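You operate a simulated robot arm through the tools that you are given. There is no shell and no other tool.

You are at the controls of a simulated two-armed robot. One attempt, no reset.

## Task
On cabinet A start the dry run, hold it while it runs, then press reset and ref.
Fine: each button once; let the ref run end; work no other control on the cabinet or readout box.

It is judged by the outcome, as a careful person would: the job done as asked, and still so three seconds after it is handed in. It fails if anything else is knocked over, pushed out of place, dropped, spilled or broken.

## Robot
Two 7-joint arms with two-finger grippers on one trunk that stands fixed in place. Base frame: the origin is at the foot of the trunk, x ahead of it, y to its left, z up. Readings come in m, degrees, newtons and seconds.
The left shoulder is at [0.07, 0.139, 1.38], the right one opposite. With the tool pointing down near the work surface each hand reaches from about 0.38 to 0.76 m from the base axis, measured 20 degrees to its own side. Payload 3.43 kg a hand.
The tool frame of a hand sits at the grasp point between the pads (the TCP): z along the fingers, y along the line on which they close. The tips reach 0.03 m beyond it. The gripper opens to 0.104 m. The gripper's body begins 0.057 m behind the TCP.
Orientation is told as [roll, pitch, yaw] about the base's x, y, z axes, in that order, counted from this pose: with the fingers straight down and closing along the base's y, the tool's x points along the base's -x, its y along +y and its z along -z.

## Interface
- The arms move only by the tool play_rows. It takes "left_series", "right_series" or both (then of equal length, played together; a hand with none holds still); each is one flat list of numbers, 7 for each row, row after row: the shift along the tool's x, y, z in mm, then the turn, a rotation vector about the tool's x, y, z in degrees, then the opening, from 0 (shut) to 1 (fully open). In form: [tx, ty, tz, rx, ry, rz, grip, tx, ty, tz, rx, ry, rz, grip, ...]. A call has 1 to 20 rows; each row shifts and turns the commanded pose from where the row before left it, along the tool's axes as they then stand. Each row takes 0.2 s and may step no farther than 0.05 m and 8.6 degrees from the row before; otherwise, or with a gripper value out of range, the whole call is refused. A pose out of reach is approached as far as the arm can. The call stops where the force on the tool passes 40 N (or 10 N more than at its start, if that is more) or the arm is blocked; 0.2 s more then pass. The fingers move at their own pace (about 0.045 m/s each) and stop on an object; they squeeze with about 31 N. The grip force told is the motor's: it shows also when the fingers shut on nothing. Time passes only in rows, and 0.2 s behind the last, so rows that do not move let the fingers close. It gives the time, the measured TCP pose, the force on the tool (base axes), the opening and the grip force at its end, in the units of the frame above (readings bear some noise), with the torque about the TCP (base axes, N m) and any sound that the robot's microphone picked up.
- Cameras (640 x 400 px; columns grow to the right, rows downward): "scene" is now at [0.1237, -0.0533, 1.6168]; the picture's right is [-0.59, -0.81, 0.00], its down [-0.41, 0.30, -0.86] and it looks along [0.70, -0.51, -0.51] (base axes); focal length 337 px, centre (320, 200). "left" rides on the left gripper at [0.067, -0.017, -0.09] in its tool frame; the picture's right is [0.25, 0.97, 0.00], its down [-0.73, 0.19, -0.66] and it looks along [-0.64, 0.17, 0.75] (tool axes); focal length 218 px, centre (320, 200). "right" rides on the right gripper at [0.067, 0.018, -0.09] in its tool frame; the picture's right is [-0.25, 0.97, 0.00], its down [-0.73, -0.19, -0.66] and it looks along [-0.64, -0.17, 0.75] (tool axes); focal length 218 px, centre (320, 200).
- snapshot(camera): a new picture of that camera. No time passes.
- raise_lower(by): slides the trunk up (or, below 0, down) by that many m; the arms and the scene camera ride with it, the base frame stays. It gives what a move gives, with no picture.
- turn_head(pan, tilt): turns the head with the scene camera to pan (to the left, within 86 degrees either way) and tilt (down, from -29 to 69), counted from straight ahead of the robot. It gives what a move gives.
- probe_pixels(camera, pixels): for up to 12 pixels [column, row] of the newest picture of that camera ("zoom" is the newest enlarged one), the place [x, y, z] in the base frame of the surface seen there, good to about 0.002 m. No time passes.
- close_up(camera, box): a new picture of the part [left, top, right, bottom] of that camera's present view, enlarged. No time passes.
- finish_job(): hands the job in; it is judged then, once.

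Open the grippers and draw the arms clear of the work before you hand the job in, unless the task says otherwise.

The tools are called after ">>>" as a command line: name --argument value ..., lists and objects as JSON in quotes. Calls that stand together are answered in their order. play_rows: Moves the arms, as the interface text tells. Its arguments: {"type":"object","properties":{"left_series":{"type":"array"},"right_series":{"type":"array"}},"required":[]} The other tools are called the same way: raise_lower (by) slides the trunk up or down; turn_head (pan, tilt) turns the head that bears the scene camera; snapshot (camera) takes a picture; probe_pixels (camera, pixels) gives the place of the surface under pixels of a picture; close_up (camera, box) takes an enlarged picture of a part of a camera's view; finish_job () hands the job in.

At the start:

```text
t: 0.0
left_tcp_pos: [0.4419, -0.0519, 1.3785]
left_ee_rot: [0.0, 0.1, 0.0]
left_contact_force: [-0.1, 0.0, 0.1]
left_moment: [0.0, -0.02, 0.04]
left_width: 0.104
left_grip_force: 0.1
right_tcp_pos: [0.2733, -0.3852, 1.4172]
right_ee_rot: [0.0, 0.0, 0.0]
right_contact_force: [-0.4, 0.6, 0.0]
right_moment: [-0.03, 0.0, -0.03]
right_width: 0.1039
right_grip_force: 0.1
trunk travel left (down, up): [-0.875, 0.065]
head pan, tilt: [-36.1, 30.7]
```

scene: 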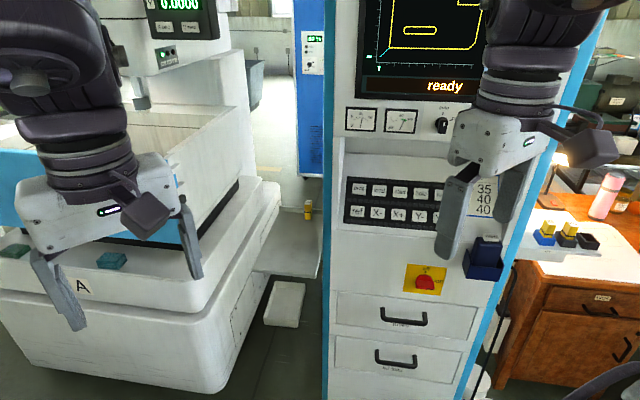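
right: 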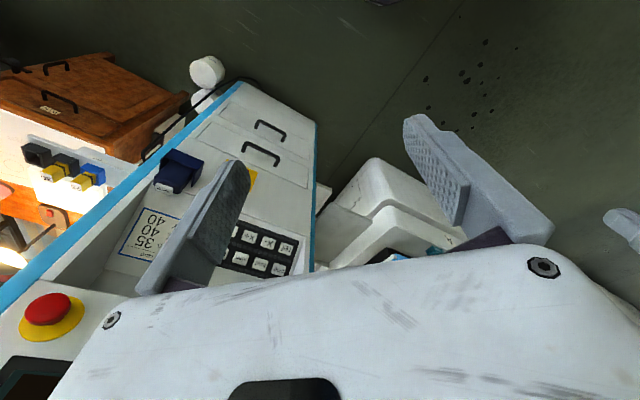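
left: 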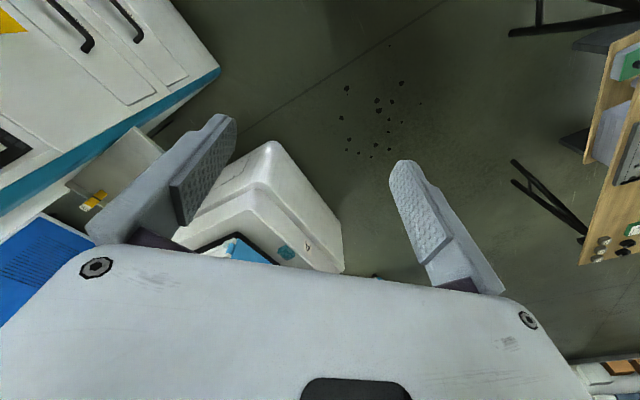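

The scene view shows a cabinet with a screen ("ready"), a button panel around (395,200) and a red stop at (425,282); an "A" label sits on the machine at (82,287). I'll enlarge the panel and the label areas.

>>> close_up --camera "scene" --box '[330, 160, 530, 300]'

>>> close_up --camera "scene" --box '[330, 0, 530, 140]'

>>> close_up --camera "scene" --box '[120, 0, 340, 150]'

```text
2.86 times, centred on (430, 230) of scene
```

zoom: 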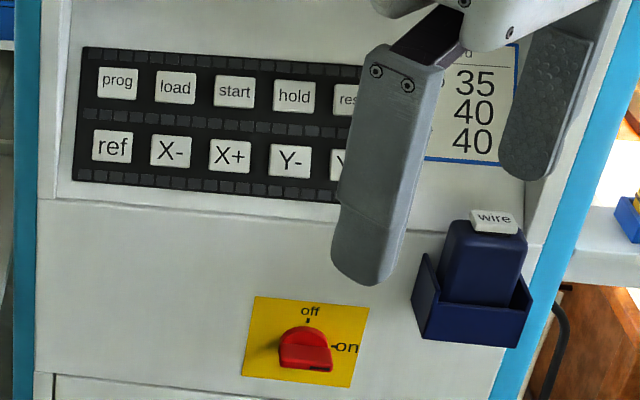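

```text
2.86 times, centred on (430, 70) of scene
```

zoom: 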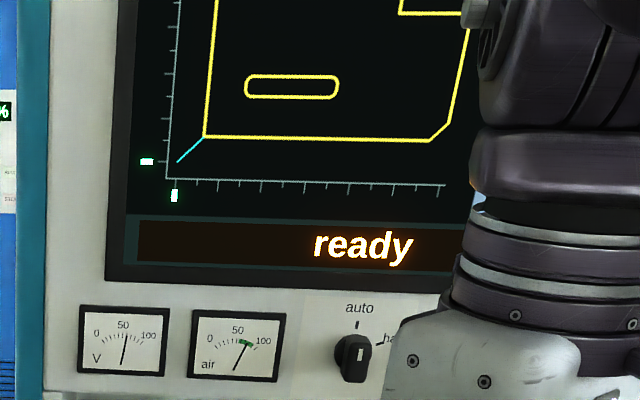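

```text
2.67 times, centred on (230, 75) of scene
```

zoom: 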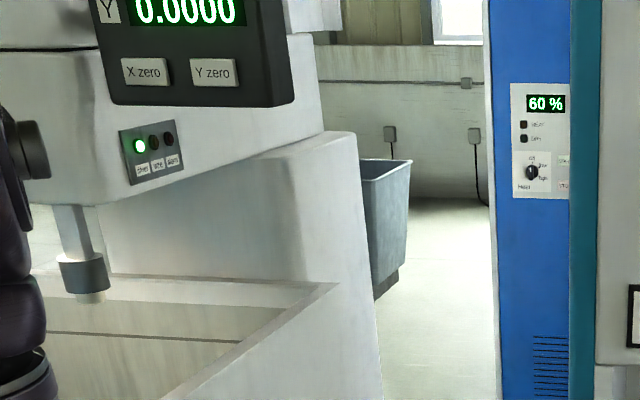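

The button panel has prog/load/start/hold/res(et) and ref/X-/X+/Y-/Y+ . I'll look around for other cabinets and labels before moving.

>>> turn_head --pan -70 --tilt 25

>>> snapshot --camera "scene"

>>> turn_head --pan 0 --tilt 25

>>> snapshot --camera "scene"

>>> turn_head --pan 50 --tilt 25

>>> snapshot --camera "scene"

>>> turn_head --pan -40 --tilt 5

>>> snapshot --camera "scene"

```text
t: 1.0
left_tcp_pos: [0.4425, -0.0527, 1.3789]
left_ee_rot: [-0.1, 0.1, 0.1]
left_contact_force: [0.7, -0.4, -0.2]
left_moment: [-0.04, 0.01, -0.02]
left_width: 0.1039
left_grip_force: 0.1
right_tcp_pos: [0.273, -0.3843, 1.4172]
right_ee_rot: [0.0, 0.0, -0.1]
right_contact_force: [-0.1, 0.0, -0.4]
right_moment: [0.02, -0.01, -0.01]
right_width: 0.1039
right_grip_force: 0.0
trunk travel left (down, up): [-0.875, 0.065]
head pan, tilt: [-70.0, 25.0]
```

```text
taken
```

scene: 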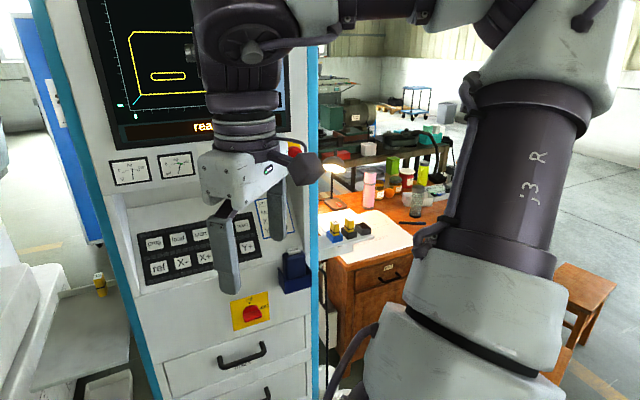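

```text
t: 2.4
left_tcp_pos: [0.4395, -0.0508, 1.3807]
left_ee_rot: [-0.1, 0.1, 0.1]
left_contact_force: [-0.3, -1.0, 0.0]
left_moment: [-0.02, 0.03, 0.01]
left_width: 0.1041
left_grip_force: 0.1
right_tcp_pos: [0.2728, -0.3851, 1.4165]
right_ee_rot: [0.1, 0.0, -0.1]
right_contact_force: [-0.3, 0.7, 0.1]
right_moment: [0.03, -0.01, 0.01]
right_width: 0.104
right_grip_force: 0.1
trunk travel left (down, up): [-0.875, 0.065]
head pan, tilt: [0.0, 25.0]
```

```text
taken
```

scene: 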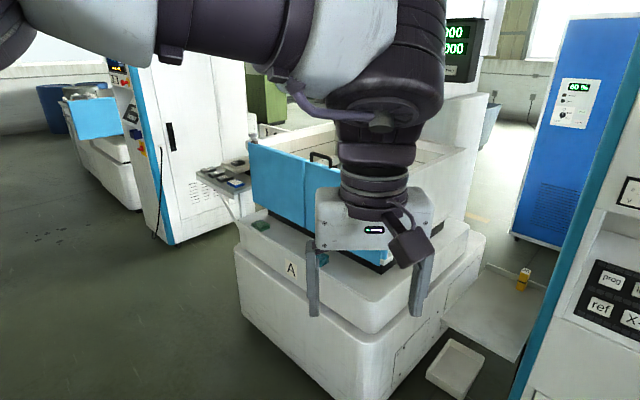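

```text
t: 3.6
left_tcp_pos: [0.4402, -0.0506, 1.3793]
left_ee_rot: [0.1, 0.0, 0.1]
left_contact_force: [0.2, -1.4, 0.2]
left_moment: [0.02, 0.02, -0.03]
left_width: 0.1041
left_grip_force: 0.0
right_tcp_pos: [0.2727, -0.3849, 1.4161]
right_ee_rot: [0.0, 0.0, 0.0]
right_contact_force: [0.5, 0.4, -0.4]
right_moment: [-0.01, -0.01, 0.04]
right_width: 0.1041
right_grip_force: 0.0
trunk travel left (down, up): [-0.875, 0.065]
head pan, tilt: [50.0, 25.0]
```

```text
taken
```

scene: 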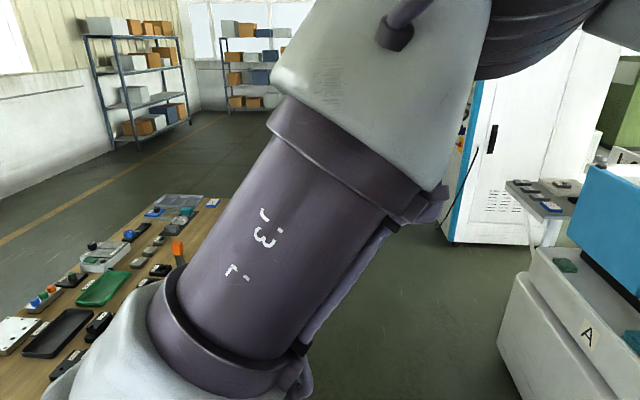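

```text
t: 5.2
left_tcp_pos: [0.4406, -0.052, 1.379]
left_ee_rot: [0.0, 0.1, 0.0]
left_contact_force: [0.1, -0.4, -0.1]
left_moment: [-0.03, -0.03, 0.04]
left_width: 0.104
left_grip_force: 0.0
right_tcp_pos: [0.2726, -0.3853, 1.4167]
right_ee_rot: [0.0, 0.0, 0.0]
right_contact_force: [0.1, 0.2, 0.7]
right_moment: [0.0, -0.01, 0.0]
right_width: 0.1038
right_grip_force: 0.1
trunk travel left (down, up): [-0.875, 0.065]
head pan, tilt: [-40.0, 5.0]
```

```text
taken
```

scene: 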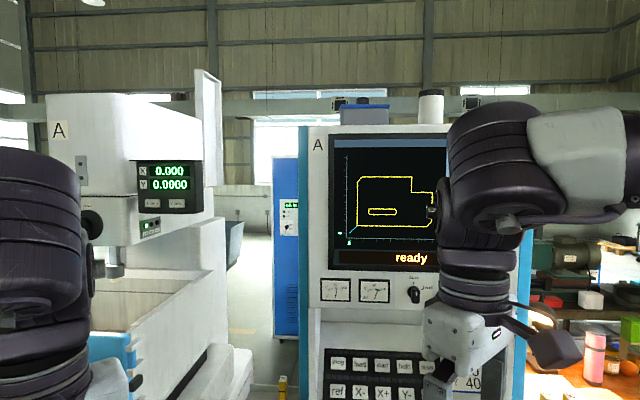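

Cabinet A carries the "A" label at (317,144), with the screen reading "ready". I'll aim the head at its panel and measure it.

>>> turn_head --pan -45 --tilt 28

>>> snapshot --camera "scene"

```text
t: 6.1
left_tcp_pos: [0.442, -0.0525, 1.3791]
left_ee_rot: [0.0, 0.1, 0.0]
left_contact_force: [0.3, 0.2, 0.8]
left_moment: [0.0, 0.01, 0.02]
left_width: 0.104
left_grip_force: 0.2
right_tcp_pos: [0.2728, -0.3855, 1.4175]
right_ee_rot: [0.0, -0.1, 0.0]
right_contact_force: [-0.1, -0.2, 0.5]
right_moment: [0.02, 0.0, 0.0]
right_width: 0.104
right_grip_force: 0.0
trunk travel left (down, up): [-0.875, 0.065]
head pan, tilt: [-45.0, 28.0]
```

```text
taken
```

scene: 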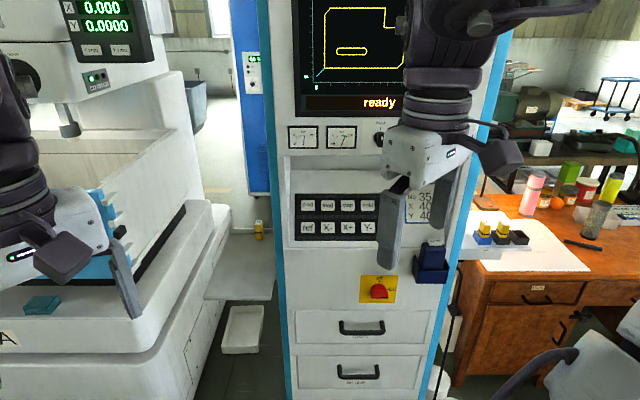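

The panel's four corners and visible buttons lie at about (297–375, 193–241). I'll probe panel, buttons and the cabinet's front faces.

>>> probe_pixels --camera "scene" --pixels '[[307, 204], [327, 204], [346, 205], [366, 205], [307, 229], [327, 228], [347, 228], [367, 228], [300, 179], [302, 290], [450, 287], [300, 161]]'

>>> close_up --camera "scene" --box '[280, 140, 440, 240]'

```text
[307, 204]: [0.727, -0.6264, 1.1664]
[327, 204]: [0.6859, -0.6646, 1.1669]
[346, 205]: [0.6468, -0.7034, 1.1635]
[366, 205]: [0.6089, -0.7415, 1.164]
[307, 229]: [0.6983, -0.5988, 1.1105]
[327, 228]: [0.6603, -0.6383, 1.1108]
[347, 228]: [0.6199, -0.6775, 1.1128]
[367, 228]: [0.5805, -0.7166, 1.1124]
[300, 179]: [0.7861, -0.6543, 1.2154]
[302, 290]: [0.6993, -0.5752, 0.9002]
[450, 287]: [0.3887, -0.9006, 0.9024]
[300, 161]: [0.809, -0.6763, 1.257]
```

```text
4.00 times, centred on (360, 190) of scene
```

zoom: 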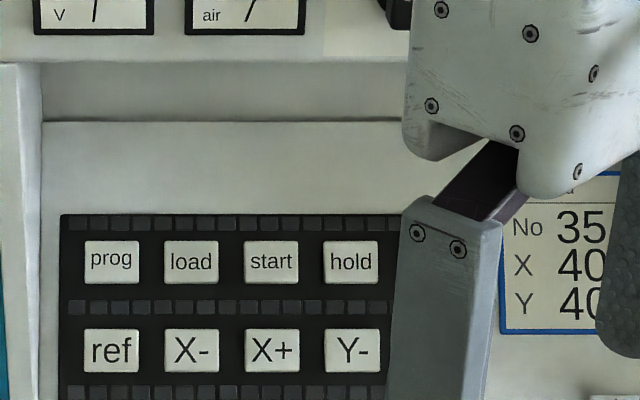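

Buttons start, hold and ref are located; the panel slopes back about 35° from vertical under a screen section. I'll probe the overhang's lower edge, screen face and side pillars to check clearance.

>>> probe_pixels --camera "scene" --pixels '[[320, 152], [320, 154], [320, 157], [320, 165], [320, 170], [320, 173], [320, 120], [320, 110], [290, 170], [290, 200], [290, 240], [365, 154]]'

>>> probe_pixels --camera "zoom" --pixels '[[272, 240], [272, 270], [272, 283], [272, 290], [245, 262], [299, 262], [351, 278], [351, 262], [110, 350], [82, 350], [140, 350], [110, 374]]'

```text
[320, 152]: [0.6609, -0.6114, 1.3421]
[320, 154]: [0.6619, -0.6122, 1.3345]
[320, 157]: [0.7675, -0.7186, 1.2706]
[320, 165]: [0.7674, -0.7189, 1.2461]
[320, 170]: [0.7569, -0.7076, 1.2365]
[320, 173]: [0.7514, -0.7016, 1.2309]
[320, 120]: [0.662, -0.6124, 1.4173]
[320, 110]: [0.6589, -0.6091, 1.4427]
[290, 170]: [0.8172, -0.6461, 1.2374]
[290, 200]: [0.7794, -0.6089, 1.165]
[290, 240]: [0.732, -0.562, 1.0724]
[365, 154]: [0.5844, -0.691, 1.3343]
```

```text
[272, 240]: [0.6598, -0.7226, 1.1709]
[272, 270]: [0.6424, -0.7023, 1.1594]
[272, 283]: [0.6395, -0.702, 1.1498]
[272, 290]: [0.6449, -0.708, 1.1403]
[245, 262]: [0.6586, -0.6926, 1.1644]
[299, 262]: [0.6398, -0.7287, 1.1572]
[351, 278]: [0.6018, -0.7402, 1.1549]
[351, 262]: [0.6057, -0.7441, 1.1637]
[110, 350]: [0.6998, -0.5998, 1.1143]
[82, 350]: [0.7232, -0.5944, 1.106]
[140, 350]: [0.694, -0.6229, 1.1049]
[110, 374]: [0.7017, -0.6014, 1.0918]
```

Overhang edge is at z≈1.333 while the panel buttons lie at z≈1.11–1.165 with normal about (-0.58, 0.58, 0.58), so there's room to press square to the panel with the wrist camera underneath. I first shut the right gripper, yaw it 45° towards the cabinet and bring it forward, staying 0.2 m from the screen face.

>>> play_rows --right_series '[0, 0, 0, 0, 0, 7.5, 0, 0, 0, 0, 0, 0, 7.5, 0, 0, 0, 0, 0, 0, 7.5, 0, 0, 0, 0, 0, 0, 7.5, 0, 0, 0, 0, 0, 0, 7.5, 0, 0, 0, 0, 0, 0, 7.5, 0, -40, 6, 0, 0, 0, 0, 0, -40, 6, 0, 0, 0, 0, 0, -40, 6, 0, 0, 0, 0, 0, -40, 6, 0, 0, 0, 0, 0, -40, 6, 0, 0, 0, 0, 0, -40, 6, 0, 0, 0, 0, 0]'

>>> snapshot --camera "scene"

```text
t: 8.7
left_tcp_pos: [0.4428, -0.0529, 1.3783]
left_ee_rot: [0.1, 0.3, 0.0]
left_contact_force: [1.0, 0.1, 0.4]
left_moment: [-0.01, 0.02, 0.01]
left_width: 0.1038
left_grip_force: 0.0
right_tcp_pos: [0.4571, -0.5263, 1.3981]
right_ee_rot: [0.1, -0.1, -45.1]
right_contact_force: [-0.1, -0.4, -0.3]
right_moment: [0.05, 0.03, 0.01]
right_width: 0.0
right_grip_force: 30.6
right hand out of reach, approached as far as the arm can: row 6, 11, 12
trunk travel left (down, up): [-0.875, 0.065]
head pan, tilt: [-45.0, 28.0]
```

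```text
taken
```

scene: 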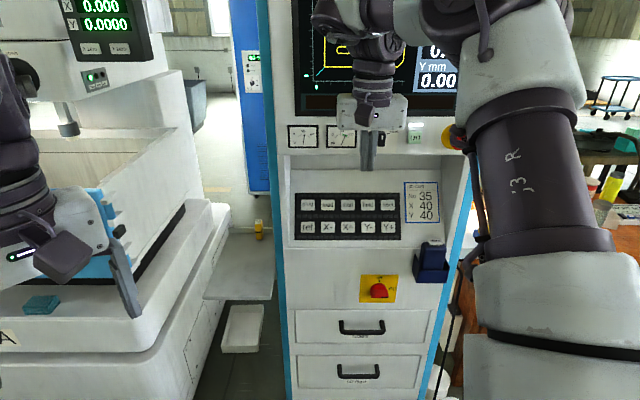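

The hand now hangs at (368,150) and the whole panel is clear; I'll enlarge it and probe the buttons start, hold, reset, ref.

>>> close_up --camera "scene" --box '[285, 180, 413, 260]'

>>> probe_pixels --camera "scene" --pixels '[[308, 204], [347, 205], [366, 205], [387, 205], [308, 228], [387, 228], [420, 138], [450, 138], [440, 245]]'

>>> close_up --camera "scene" --box '[380, 40, 508, 160]'

```text
5.00 times, centred on (349, 220) of scene
```

zoom: 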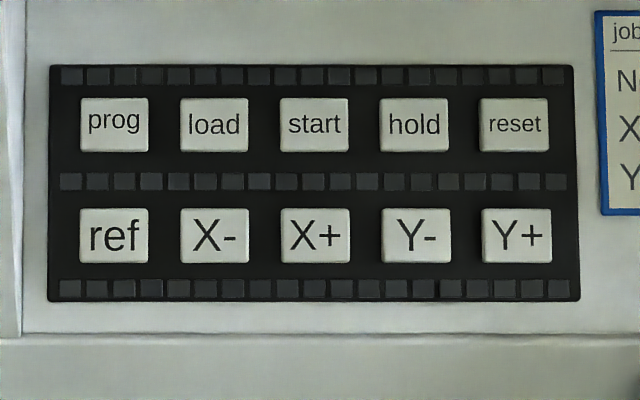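

```text
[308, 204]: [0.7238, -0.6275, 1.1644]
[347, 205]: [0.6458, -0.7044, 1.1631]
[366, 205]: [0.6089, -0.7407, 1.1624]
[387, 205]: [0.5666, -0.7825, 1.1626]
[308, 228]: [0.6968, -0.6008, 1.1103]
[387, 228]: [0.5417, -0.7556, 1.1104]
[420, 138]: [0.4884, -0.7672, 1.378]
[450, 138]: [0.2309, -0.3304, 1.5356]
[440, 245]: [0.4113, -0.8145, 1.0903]
```

```text
3.33 times, centred on (444, 100) of scene
```

zoom: 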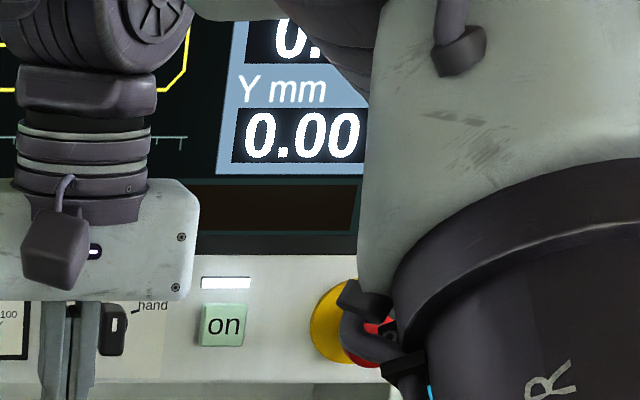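

All four buttons are readable: start ≈(0.645,-0.705,1.163), hold ≈(0.605,-0.744,1.163), reset ≈(0.565,-0.784,1.163), ref ≈(0.698,-0.600,1.112). Now I tilt the fingers 54° about tool y to face the panel square on.

>>> play_rows --right_series '[0, 0, 5, 0, -7.714, 0, 0, 0, 0, 5, 0, -7.714, 0, 0, 0, 0, 0, 0, -7.714, 0, 0, 0, 0, 0, 0, -7.714, 0, 0, 0, 0, 0, 0, -7.714, 0, 0, 0, 0, 0, 0, -7.714, 0, 0, 0, 0, 0, 0, -7.714, 0, 0, 0, 0, 0, 0, 0, 0, 0]'

>>> snapshot --camera "scene"

>>> snapshot --camera "right"

```text
t: 10.5
left_tcp_pos: [0.4414, -0.0512, 1.3791]
left_ee_rot: [0.0, 0.1, 0.0]
left_contact_force: [0.0, -0.2, 0.1]
left_moment: [-0.01, 0.01, -0.02]
left_width: 0.104
left_grip_force: 0.0
right_tcp_pos: [0.4536, -0.5336, 1.4]
right_ee_rot: [0.1, -50.4, -44.9]
right_contact_force: [-0.8, 1.0, -0.6]
right_moment: [-0.01, 0.02, -0.01]
right_width: 0.0004
right_grip_force: 31.2
right hand out of reach, approached as far as the arm can: row 6, 7
trunk travel left (down, up): [-0.875, 0.065]
head pan, tilt: [-45.0, 28.0]
```

```text
taken
```

scene: 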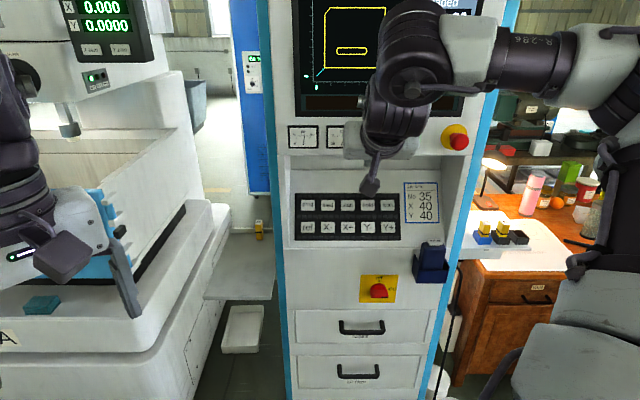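

```text
taken
```

right: 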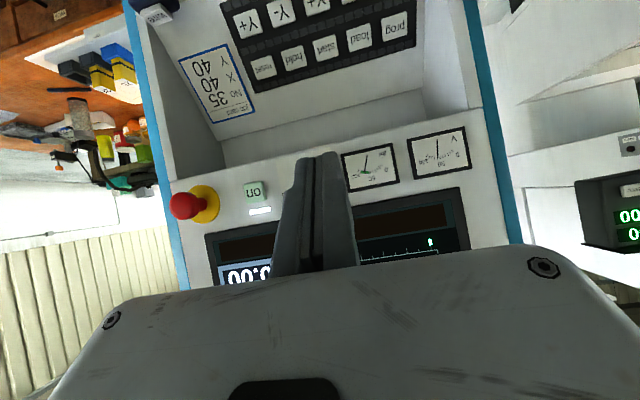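

The hand is tilted to -50° (limited by reach at this height) and the view past it to the panel is clear. I move it down and in to a stand-off about 5 cm off the start button, then re-check.

>>> play_rows --right_series '[20, 0, 0, 0, 0, 0, 0, 21, 0, 0, 0, 0, 0, 0, 0, 2, 38, 0, 0, 0, 0, 0, 2, 38, 0, 0, 0, 0, 0, 2, 38, 0, 0, 0, 0, 0, 2, 38, 0, 0, 0, 0, 0, 2, 38, 0, 0, 0, 0, 0, 2, 38, 0, 0, 0, 0, 0, 2, 20, 0, 0, 0, 0, 0, 0, 0, 0, 0, 0, 0]'

>>> snapshot --camera "scene"

>>> snapshot --camera "right"

```text
t: 12.7
left_tcp_pos: [0.4419, -0.0509, 1.381]
left_ee_rot: [0.0, 0.0, 0.0]
left_contact_force: [-0.5, 0.3, -0.1]
left_moment: [0.01, -0.05, -0.02]
left_width: 0.1037
left_grip_force: 0.1
right_tcp_pos: [0.5961, -0.6585, 1.2409]
right_ee_rot: [0.0, -50.1, -45.0]
right_contact_force: [-0.3, 0.1, -0.8]
right_moment: [0.0, -0.03, 0.01]
right_width: 0.0
right_grip_force: 31.3
right hand out of reach, approached as far as the arm can: row 1, 2
trunk travel left (down, up): [-0.875, 0.065]
head pan, tilt: [-45.0, 28.0]
```

```text
taken
```

scene: 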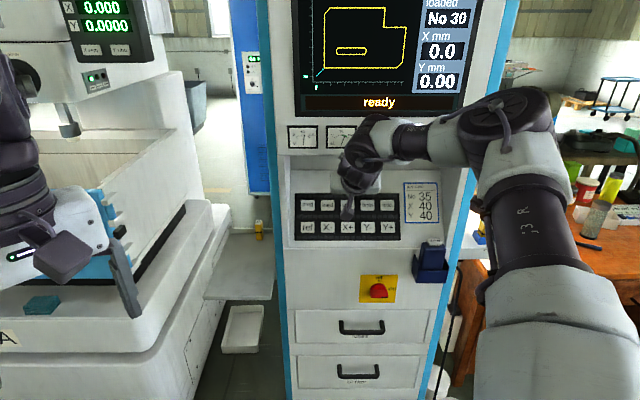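

```text
taken
```

right: 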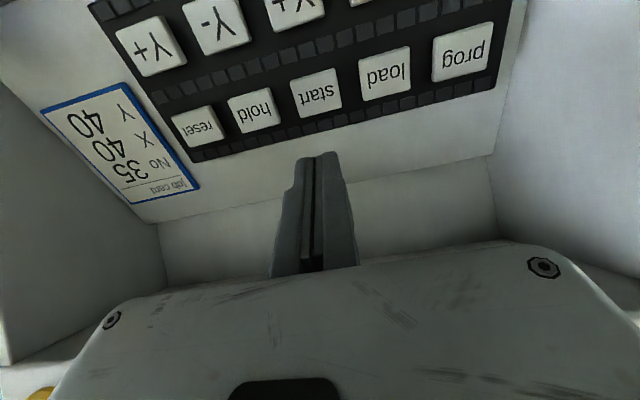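

Screen reads "loaded No 30, ready"; the tool is at (0.596,-0.659,1.241), pitch -50°. I correct the tilt by 4° and move to ~25 mm off the start button.

>>> play_rows --right_series '[12, 1, 0, 0, -4, 0, 0, 12, 1, 0, 0, 0, 0, 0, 0, 0, 15, 0, 0, 0, 0, 0, 0, 15, 0, 0, 0, 0, 0, 0, 15, 0, 0, 0, 0, 0, 0, 0, 0, 0, 0, 0]'

>>> snapshot --camera "right"

>>> close_up --camera "scene" --box '[285, 130, 445, 250]'

```text
t: 14.1
left_tcp_pos: [0.4405, -0.0517, 1.3791]
left_ee_rot: [0.0, 0.0, 0.1]
left_contact_force: [0.0, 0.1, -0.8]
left_moment: [-0.01, -0.05, -0.02]
left_width: 0.1042
left_grip_force: 0.1
right_tcp_pos: [0.6146, -0.673, 1.1951]
right_ee_rot: [-0.1, -54.1, -45.0]
right_contact_force: [-0.6, -0.2, -0.2]
right_moment: [-0.01, 0.01, -0.02]
right_width: 0.0
right_grip_force: 30.9
trunk travel left (down, up): [-0.875, 0.065]
head pan, tilt: [-45.0, 28.0]
```

```text
taken
```

right: 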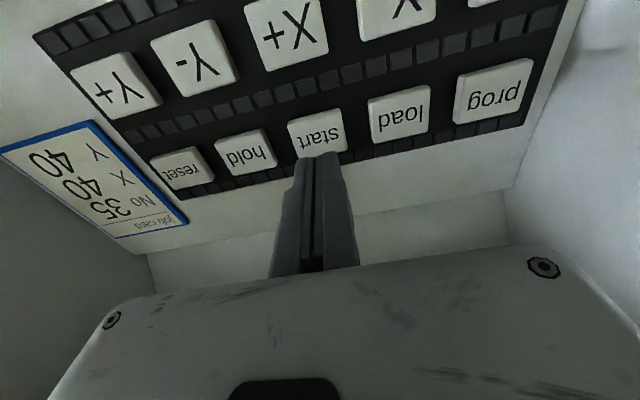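

```text
3.33 times, centred on (365, 190) of scene
```

zoom: 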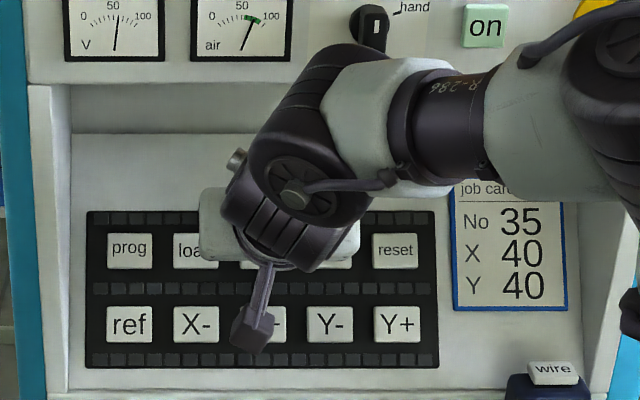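

The fingertips point at the start button (320,140 in the right view). I probe the buttons through this nearer camera to refine the aim.

>>> probe_pixels --camera "right" --pixels '[[316, 126], [293, 137], [344, 127], [315, 140], [246, 153], [178, 170], [265, 150], [318, 165], [398, 117]]'

```text
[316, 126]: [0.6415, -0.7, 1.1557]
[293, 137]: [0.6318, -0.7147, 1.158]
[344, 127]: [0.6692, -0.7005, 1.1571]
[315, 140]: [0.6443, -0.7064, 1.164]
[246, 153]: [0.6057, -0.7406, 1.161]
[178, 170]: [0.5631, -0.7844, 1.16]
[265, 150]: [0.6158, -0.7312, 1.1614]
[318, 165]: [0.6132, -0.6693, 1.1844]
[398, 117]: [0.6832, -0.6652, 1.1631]
```

Both cameras agree on start at (0.644,-0.706,1.163), 25 mm ahead of the tips. I advance 20 mm then in 1.5 mm rows to feel for contact.

>>> play_rows --right_series '[0, -1, 10, 0, 0, 0, 0, 0, 0, 10, 0, 0, 0, 0, 0, 0, 1.5, 0, 0, 0, 0, 0, 0, 1.5, 0, 0, 0, 0, 0, 0, 1.5, 0, 0, 0, 0]'

```text
t: 15.3
left_tcp_pos: [0.4421, -0.0516, 1.3801]
left_ee_rot: [0.0, 0.1, 0.1]
left_contact_force: [0.7, 0.3, -0.3]
left_moment: [0.0, -0.02, 0.01]
left_width: 0.1038
left_grip_force: 0.0
right_tcp_pos: [0.6292, -0.6891, 1.1802]
right_ee_rot: [-0.1, -54.1, -45.1]
right_contact_force: [-0.4, 0.1, 0.1]
right_moment: [0.03, -0.02, 0.0]
right_width: 0.0
right_grip_force: 30.8
trunk travel left (down, up): [-0.875, 0.065]
head pan, tilt: [-45.0, 28.0]
```

No contact yet (force ~0). I go on in 1 mm rows.

>>> play_rows --right_series '[0, 0, 1, 0, 0, 0, 0, 0, 0, 1, 0, 0, 0, 0, 0, 0, 1, 0, 0, 0, 0]'

```text
t: 16.1
left_tcp_pos: [0.4416, -0.0515, 1.3797]
left_ee_rot: [0.0, 0.1, 0.1]
left_contact_force: [-0.1, 0.2, -0.2]
left_moment: [-0.02, -0.02, 0.01]
left_width: 0.1041
left_grip_force: 0.0
right_tcp_pos: [0.6291, -0.6916, 1.1801]
right_ee_rot: [0.0, -54.0, -45.0]
right_contact_force: [0.5, 0.6, 0.2]
right_moment: [-0.06, 0.0, 0.03]
right_width: 0.0002
right_grip_force: 31.3
trunk travel left (down, up): [-0.875, 0.065]
head pan, tilt: [-45.0, 28.0]
```

Tips should be right at the surface, still no force. Three more 1 mm rows.

>>> play_rows --right_series '[0, 0, 1, 0, 0, 0, 0, 0, 0, 1, 0, 0, 0, 0, 0, 0, 1, 0, 0, 0, 0]'

>>> snapshot --camera "right"

```text
t: 16.9
left_tcp_pos: [0.4409, -0.0518, 1.3797]
left_ee_rot: [-0.1, 0.1, 0.1]
left_contact_force: [0.1, 0.2, -0.3]
left_moment: [-0.02, 0.02, 0.02]
left_width: 0.104
left_grip_force: 0.0
right_tcp_pos: [0.6314, -0.6938, 1.1777]
right_ee_rot: [0.1, -54.1, -45.0]
right_contact_force: [0.1, -0.8, -0.2]
right_moment: [0.01, 0.04, -0.02]
right_width: 0.0
right_grip_force: 31.5
trunk travel left (down, up): [-0.875, 0.065]
head pan, tilt: [-45.0, 28.0]
```

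```text
taken
```

right: 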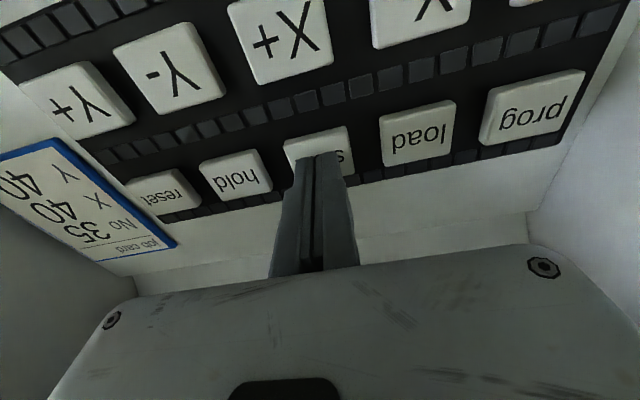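

Tips sit over the start button (320,160), no force still. Continue in 1 mm rows.

>>> play_rows --right_series '[0, 0, 1, 0, 0, 0, 0, 0, 0, 1, 0, 0, 0, 0, 0, 0, 1, 0, 0, 0, 0]'

```text
t: 17.7
left_tcp_pos: [0.4414, -0.0509, 1.3788]
left_ee_rot: [0.0, 0.2, 0.1]
left_contact_force: [0.4, 1.0, 0.3]
left_moment: [0.01, 0.0, -0.01]
left_width: 0.1039
left_grip_force: 0.0
right_tcp_pos: [0.6342, -0.6937, 1.1759]
right_ee_rot: [0.0, -54.0, -45.1]
right_contact_force: [-1.0, 0.3, 0.4]
right_moment: [0.01, -0.01, -0.01]
right_width: 0.0
right_grip_force: 31.2
trunk travel left (down, up): [-0.875, 0.065]
head pan, tilt: [-45.0, 28.0]
```

Tip should be past the nominal surface yet force is only ~1 N; I check closely where the tip meets the button.

>>> close_up --camera "right" --box '[220, 80, 420, 220]'

>>> close_up --camera "scene" --box '[285, 0, 485, 130]'

```text
2.86 times, centred on (320, 150) of right
```

zoom: 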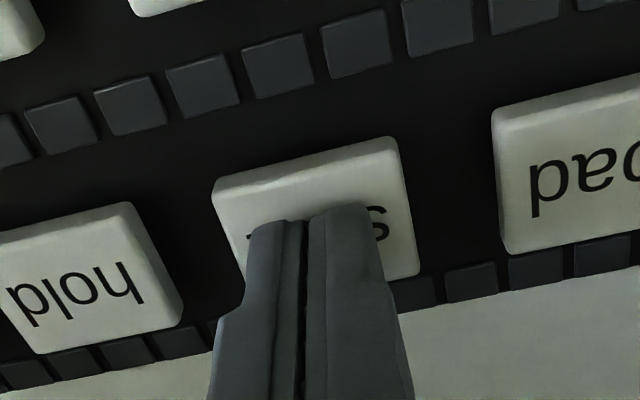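

```text
3.08 times, centred on (385, 65) of scene
```

zoom: 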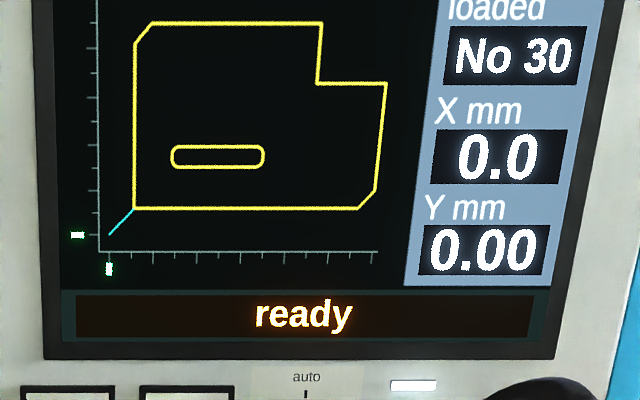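

The tip is over "start" and the screen still says ready. I probe tip and button surfaces to see the remaining gap.

>>> probe_pixels --camera "zoom" --pixels '[[300, 180], [340, 175], [350, 212], [265, 235], [230, 200], [390, 255], [345, 230], [270, 250]]'

```text
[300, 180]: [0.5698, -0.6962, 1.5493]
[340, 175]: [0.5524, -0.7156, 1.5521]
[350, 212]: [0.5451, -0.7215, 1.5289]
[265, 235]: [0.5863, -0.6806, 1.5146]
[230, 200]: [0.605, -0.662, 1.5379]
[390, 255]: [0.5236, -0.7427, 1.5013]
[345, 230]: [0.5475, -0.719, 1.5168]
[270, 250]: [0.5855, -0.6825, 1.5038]
```

That used the scene zoom; I re-probe with the right camera's own pixels on the tip and button.

>>> snapshot --camera "right"

>>> probe_pixels --camera "right" --pixels '[[313, 143], [327, 140], [330, 156], [301, 163], [290, 150], [346, 169], [329, 160], [303, 167]]'

```text
taken
```

right: 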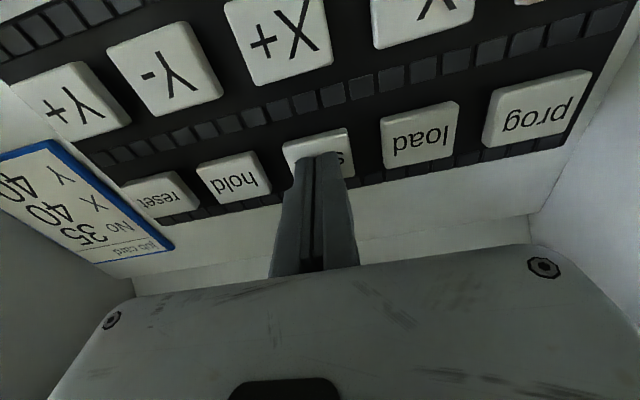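

```text
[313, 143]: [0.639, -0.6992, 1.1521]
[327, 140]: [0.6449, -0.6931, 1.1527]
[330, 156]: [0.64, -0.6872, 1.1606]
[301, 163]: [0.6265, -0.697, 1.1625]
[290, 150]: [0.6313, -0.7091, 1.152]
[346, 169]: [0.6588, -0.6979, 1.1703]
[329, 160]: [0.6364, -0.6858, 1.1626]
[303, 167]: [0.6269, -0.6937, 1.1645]
```

By the probes the visible tip is still ~8 mm short of the button face (no force), so I continue in 1.5 mm rows.

>>> play_rows --right_series '[0, 0, 1.5, 0, 0, 0, 0, 0, 0, 1.5, 0, 0, 0, 0, 0, 0, 1.5, 0, 0, 0, 0]'

```text
t: 18.5
left_tcp_pos: [0.4412, -0.0517, 1.3801]
left_ee_rot: [0.0, 0.1, 0.0]
left_contact_force: [0.0, -0.2, 0.5]
left_moment: [0.04, -0.01, -0.01]
left_width: 0.1038
left_grip_force: 0.2
right_tcp_pos: [0.635, -0.6956, 1.1741]
right_ee_rot: [0.1, -54.2, -45.2]
right_contact_force: [-1.2, 0.9, -0.4]
right_moment: [0.0, -0.02, 0.03]
right_width: 0.0059
right_grip_force: 35.3
trunk travel left (down, up): [-0.875, 0.065]
head pan, tilt: [-45.0, 28.0]
heard: click
```

A click was heard; fingers read 5.9 mm apart. I check the screen and the button at once (no time passes).

>>> snapshot --camera "scene"

>>> close_up --camera "right" --box '[220, 80, 420, 220]'

```text
taken
```

scene: 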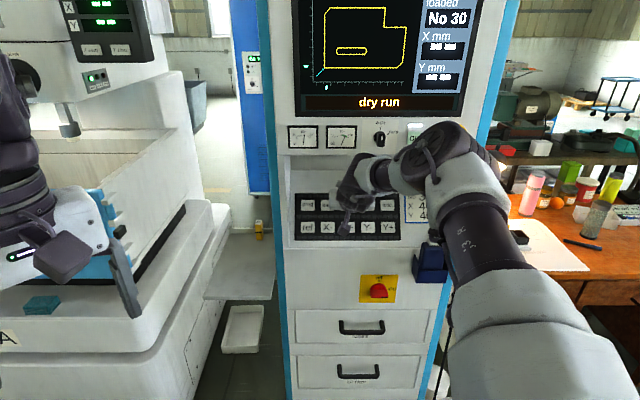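

```text
2.86 times, centred on (320, 150) of right
```

zoom: 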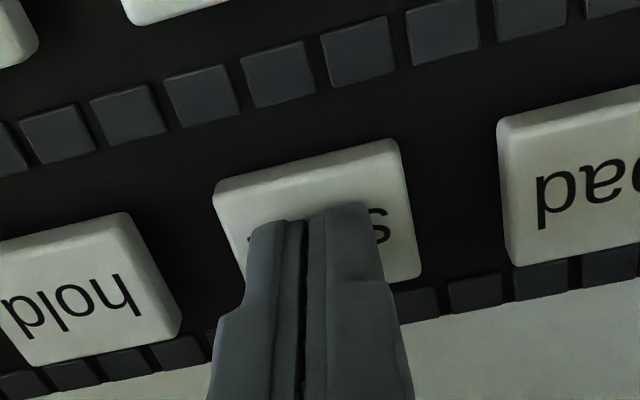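

The screen now says "dry run". I retract 15 mm, shift 55.5 mm along -y over hold, and press back to the same depth.

>>> play_rows --right_series '[0, 0, -6, 0, 0, 0, 0, 0, 0, -9, 0, 0, 0, 0, 0, -28, 0, 0, 0, 0, 0, 0, -27.5, 0, 0, 0, 0, 0, 0, 0, 0, 0, 0, 0, 0, 0, 0, 9, 0, 0, 0, 0, 0, 0, 3, 0, 0, 0, 0, 0, 0, 1.5, 0, 0, 0, 0, 0, 0, 1.5, 0, 0, 0, 0]'

>>> snapshot --camera "scene"

>>> snapshot --camera "right"

```text
t: 20.5
left_tcp_pos: [0.4416, -0.0515, 1.3796]
left_ee_rot: [0.0, 0.2, 0.0]
left_contact_force: [-0.4, 0.4, 0.4]
left_moment: [0.0, 0.02, 0.01]
left_width: 0.104
left_grip_force: 0.0
right_tcp_pos: [0.5974, -0.736, 1.1748]
right_ee_rot: [0.0, -54.2, -45.1]
right_contact_force: [-0.3, 0.8, 1.3]
right_moment: [-0.03, 0.01, 0.03]
right_width: 0.0061
right_grip_force: 34.6
trunk travel left (down, up): [-0.875, 0.065]
head pan, tilt: [-45.0, 28.0]
heard: click
```

```text
taken
```

scene: 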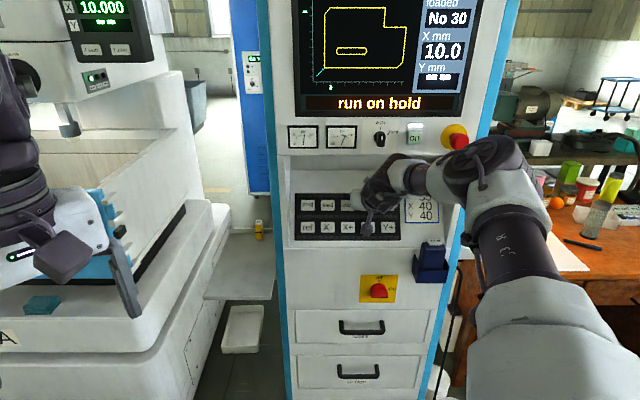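

```text
taken
```

right: 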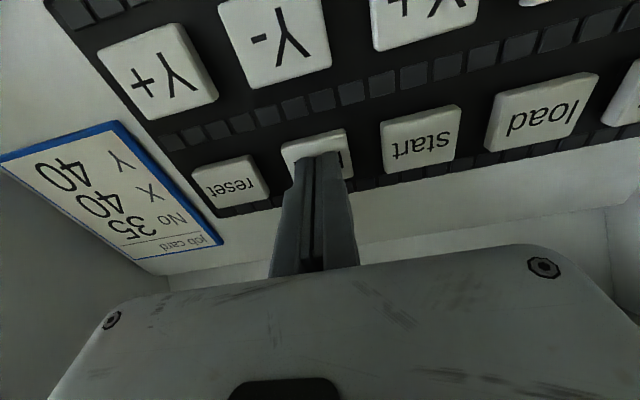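

The screen reads "run on hold". Before going to reset I check the elbow's clearance to the red stop at (455,135).

>>> probe_pixels --camera "scene" --pixels '[[455, 140], [462, 143], [490, 155], [470, 165], [440, 165], [480, 175], [515, 150], [380, 190]]'

```text
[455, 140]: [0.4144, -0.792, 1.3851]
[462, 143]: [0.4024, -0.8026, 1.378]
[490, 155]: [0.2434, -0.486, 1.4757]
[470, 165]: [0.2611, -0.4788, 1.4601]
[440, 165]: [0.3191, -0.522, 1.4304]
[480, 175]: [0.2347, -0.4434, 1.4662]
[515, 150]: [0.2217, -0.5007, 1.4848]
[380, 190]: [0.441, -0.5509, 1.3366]
```

The elbow is ~0.3 m clear. Now retract, shift 55.5 mm to reset, and press to the same depth.

>>> play_rows --right_series '[0, 0, -6, 0, 0, 0, 0, 0, 0, -9, 0, 0, 0, 0, 0, -28, 0, 0, 0, 0, 0, 0, -27.5, 0, 0, 0, 0, 0, 0, 0, 0, 0, 0, 0, 0, 0, 0, 9, 0, 0, 0, 0, 0, 0, 3, 0, 0, 0, 0, 0, 0, 1.5, 0, 0, 0, 0, 0, 0, 1.5, 0, 0, 0, 0]'

>>> snapshot --camera "scene"

>>> snapshot --camera "right"

```text
t: 22.5
left_tcp_pos: [0.4417, -0.0512, 1.3798]
left_ee_rot: [0.0, 0.1, 0.0]
left_contact_force: [-0.2, -0.4, -0.6]
left_moment: [0.01, -0.03, -0.02]
left_width: 0.1041
left_grip_force: 0.1
right_tcp_pos: [0.557, -0.7748, 1.1735]
right_ee_rot: [0.0, -54.1, -45.0]
right_contact_force: [-1.5, 1.0, 2.0]
right_moment: [-0.03, 0.0, 0.03]
right_width: 0.0061
right_grip_force: 34.6
trunk travel left (down, up): [-0.875, 0.065]
head pan, tilt: [-45.0, 28.0]
heard: click
```

```text
taken
```

scene: 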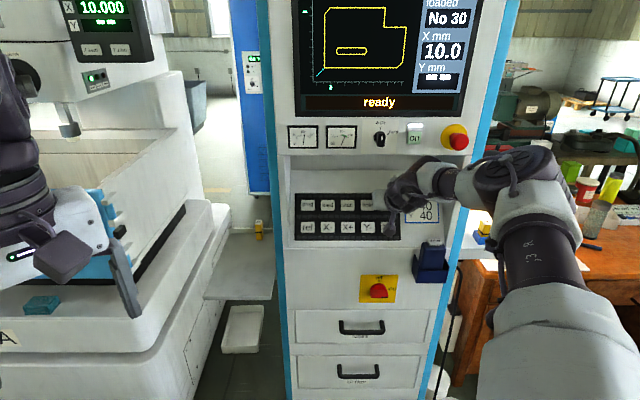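

```text
taken
```

right: 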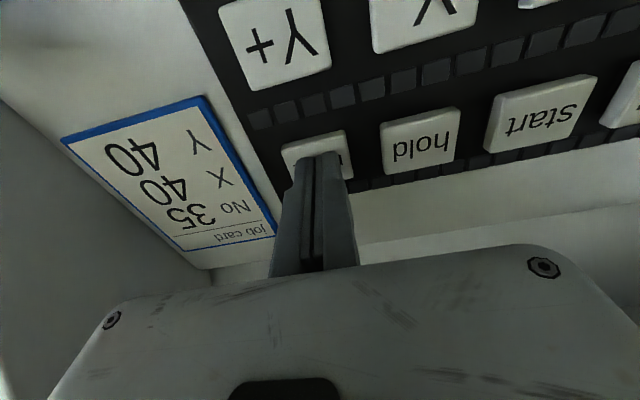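

"Ready" again, X held at 10.0. I retract 30 mm and move 223 mm along +y and 62 mm along +x (down the slope) to hover over ref, then verify.

>>> play_rows --right_series '[0, 0, -10, 0, 0, 0, 0, 0, 0, -20, 0, 0, 0, 0, 0, 37, 0, 0, 0, 0, 0, 0, 37, 0, 0, 0, 0, 0, 0, 37, 0, 0, 0, 0, 0, 0, 37, 0, 0, 0, 0, 0, 0, 37, 0, 0, 0, 0, 0, 0, 38, 0, 0, 0, 0, 0, 31, 0, 0, 0, 0, 0, 0, 31, 0, 0, 0, 0, 0, 0, 0, 0, 0, 0, 0, 0, 0]'

>>> snapshot --camera "scene"

>>> snapshot --camera "right"

```text
t: 24.9
left_tcp_pos: [0.4421, -0.0501, 1.3801]
left_ee_rot: [-0.2, 0.0, 0.1]
left_contact_force: [0.0, 0.1, -1.0]
left_moment: [0.0, 0.03, -0.01]
left_width: 0.104
left_grip_force: 0.1
right_tcp_pos: [0.663, -0.5723, 1.1506]
right_ee_rot: [-0.1, -54.2, -44.9]
right_contact_force: [-0.2, -0.2, -0.4]
right_moment: [-0.01, 0.01, -0.02]
right_width: 0.0002
right_grip_force: 34.4
right hand out of reach, approached as far as the arm can: row 9, 10
trunk travel left (down, up): [-0.875, 0.065]
head pan, tilt: [-45.0, 28.0]
```

```text
taken
```

scene: 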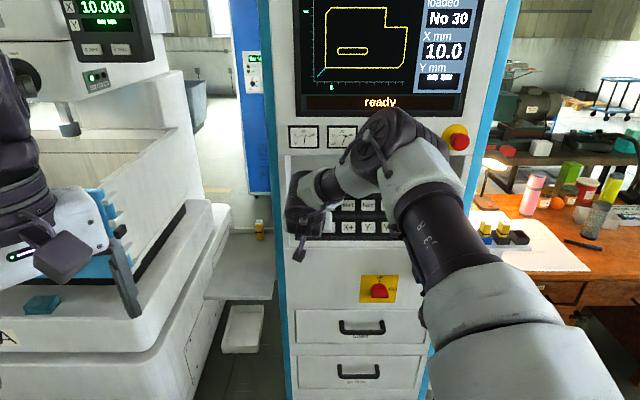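

```text
taken
```

right: 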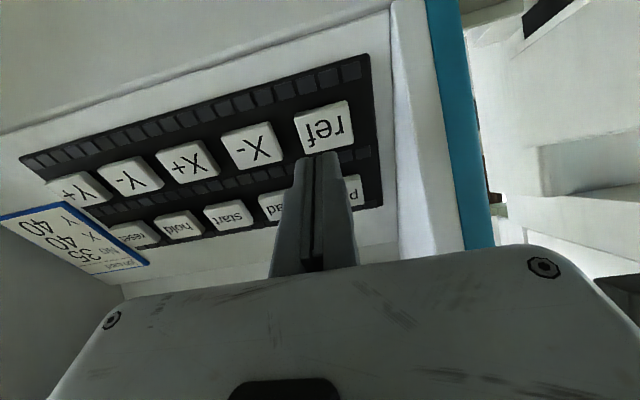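

The hand hovers near ref but stopped ~10 mm short of command (reach). The ref key is at (322,126) in the right view; I try a cautious move toward it: +20 mm forward with small lateral correction.

>>> play_rows --right_series '[2, 3, 10, 0, 0, 0, 0, 2, 2, 10, 0, 0, 0, 0, 0, 0, 0, 0, 0, 0, 0]'

>>> snapshot --camera "right"

```text
t: 25.7
left_tcp_pos: [0.4417, -0.051, 1.3795]
left_ee_rot: [0.0, 0.2, 0.1]
left_contact_force: [-0.1, 0.1, 0.1]
left_moment: [0.01, -0.01, 0.06]
left_width: 0.1039
left_grip_force: 0.1
right_tcp_pos: [0.6632, -0.5781, 1.1496]
right_ee_rot: [0.0, -54.2, -45.0]
right_contact_force: [0.5, -0.5, -0.2]
right_moment: [0.01, 0.01, 0.02]
right_width: 0.0
right_grip_force: 35.1
right hand out of reach, approached as far as the arm can: row 1, 2
trunk travel left (down, up): [-0.875, 0.065]
head pan, tilt: [-45.0, 28.0]
```

```text
taken
```

right: 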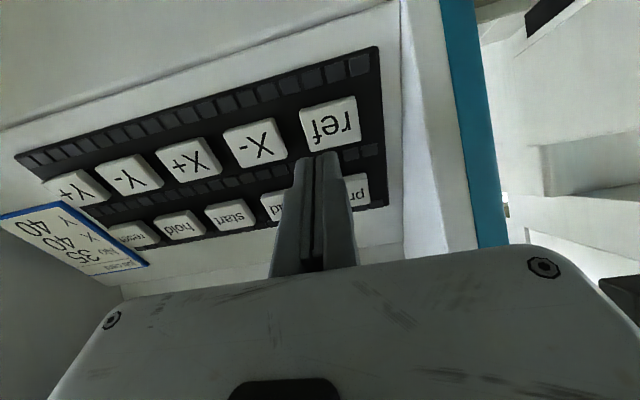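

The arm is at a joint limit with the hand yawed -45° there. I turn the hand 15° about the vertical (more in line with the arm) at this safe distance and see whether it frees the reach.

>>> play_rows --right_series '[0, 0, 0, -6.07, 0, -4.41, 0, 0, 0, 0, -6.07, 0, -4.41, 0, 0, 0, 0, 0, 0, 0, 0]'

>>> snapshot --camera "right"

>>> snapshot --camera "scene"

```text
t: 26.5
left_tcp_pos: [0.4425, -0.0504, 1.3788]
left_ee_rot: [0.0, 0.0, 0.1]
left_contact_force: [0.1, 0.6, -0.8]
left_moment: [-0.02, 0.0, 0.01]
left_width: 0.1039
left_grip_force: 0.1
right_tcp_pos: [0.6642, -0.5782, 1.1503]
right_ee_rot: [0.0, -54.1, -29.9]
right_contact_force: [1.2, 0.2, -0.2]
right_moment: [-0.01, -0.02, 0.0]
right_width: 0.0001
right_grip_force: 35.3
trunk travel left (down, up): [-0.875, 0.065]
head pan, tilt: [-45.0, 28.0]
```

```text
taken
```

right: 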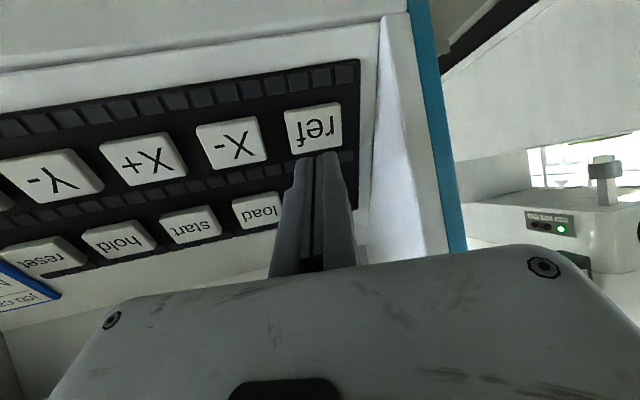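

```text
taken
```

scene: 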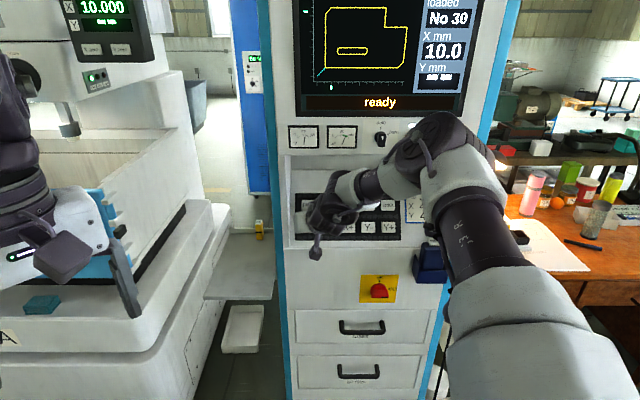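

That turn freed the arm (yaw -29.9°, no reach warning). I now move +7 mm x, -2 mm y and 24 mm forward, leaving ~13 mm to the expected press depth.

>>> play_rows --right_series '[4, -1, 8, 0, 0, 0, 0, 3, -1, 8, 0, 0, 0, 0, 0, 0, 8, 0, 0, 0, 0, 0, 0, 0, 0, 0, 0, 0]'

>>> snapshot --camera "right"

```text
t: 27.5
left_tcp_pos: [0.4404, -0.0538, 1.3788]
left_ee_rot: [0.0, 0.0, 0.0]
left_contact_force: [-0.5, -0.1, -0.8]
left_moment: [0.02, 0.02, -0.04]
left_width: 0.1039
left_grip_force: 0.2
right_tcp_pos: [0.6727, -0.5892, 1.1331]
right_ee_rot: [0.0, -54.1, -30.0]
right_contact_force: [0.1, 0.7, 0.7]
right_moment: [-0.01, 0.01, -0.01]
right_width: 0.0001
right_grip_force: 35.1
right hand out of reach, approached as far as the arm can: row 3
trunk travel left (down, up): [-0.875, 0.065]
head pan, tilt: [-45.0, 28.0]
```

```text
taken
```

right: 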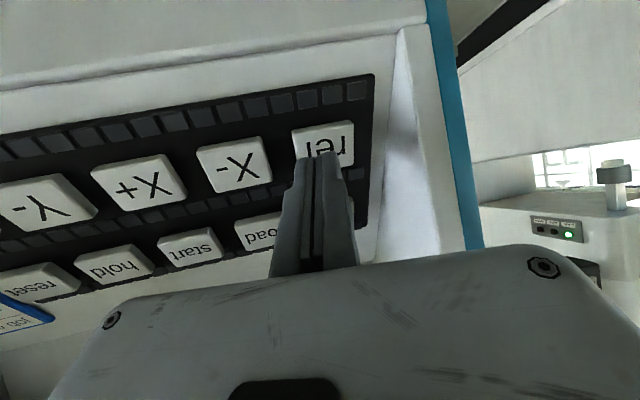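

The tips point at the middle of ref (325,160), but row 3 hit the limit ~13 mm short. I turn a further 10° about the vertical and then creep 4 mm forward.

>>> play_rows --right_series '[0, 0, 0, -4.05, 0, -2.94, 0, 0, 0, 0, -4.05, 0, -2.94, 0, 0, 0, 4, 0, 0, 0, 0, 0, 0, 0, 0, 0, 0, 0]'

>>> snapshot --camera "right"

```text
t: 28.5
left_tcp_pos: [0.4416, -0.0512, 1.3787]
left_ee_rot: [0.0, 0.1, 0.1]
left_contact_force: [-0.2, 0.1, 1.1]
left_moment: [-0.04, -0.01, 0.03]
left_width: 0.1041
left_grip_force: 0.0
right_tcp_pos: [0.6748, -0.5885, 1.1336]
right_ee_rot: [-0.1, -54.2, -19.8]
right_contact_force: [0.5, 0.1, 1.0]
right_moment: [0.0, -0.01, -0.03]
right_width: 0.0001
right_grip_force: 34.5
trunk travel left (down, up): [-0.875, 0.065]
head pan, tilt: [-45.0, 28.0]
```

```text
taken
```

right: 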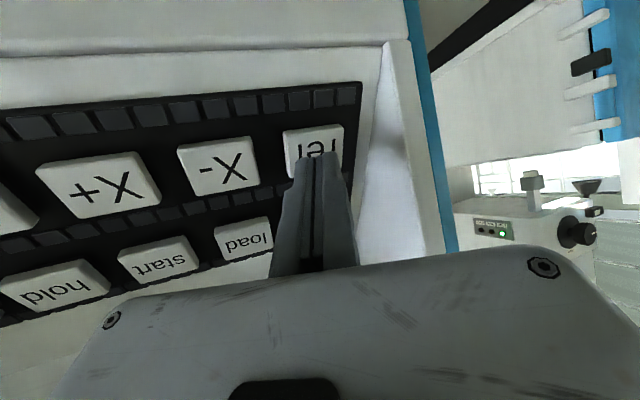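

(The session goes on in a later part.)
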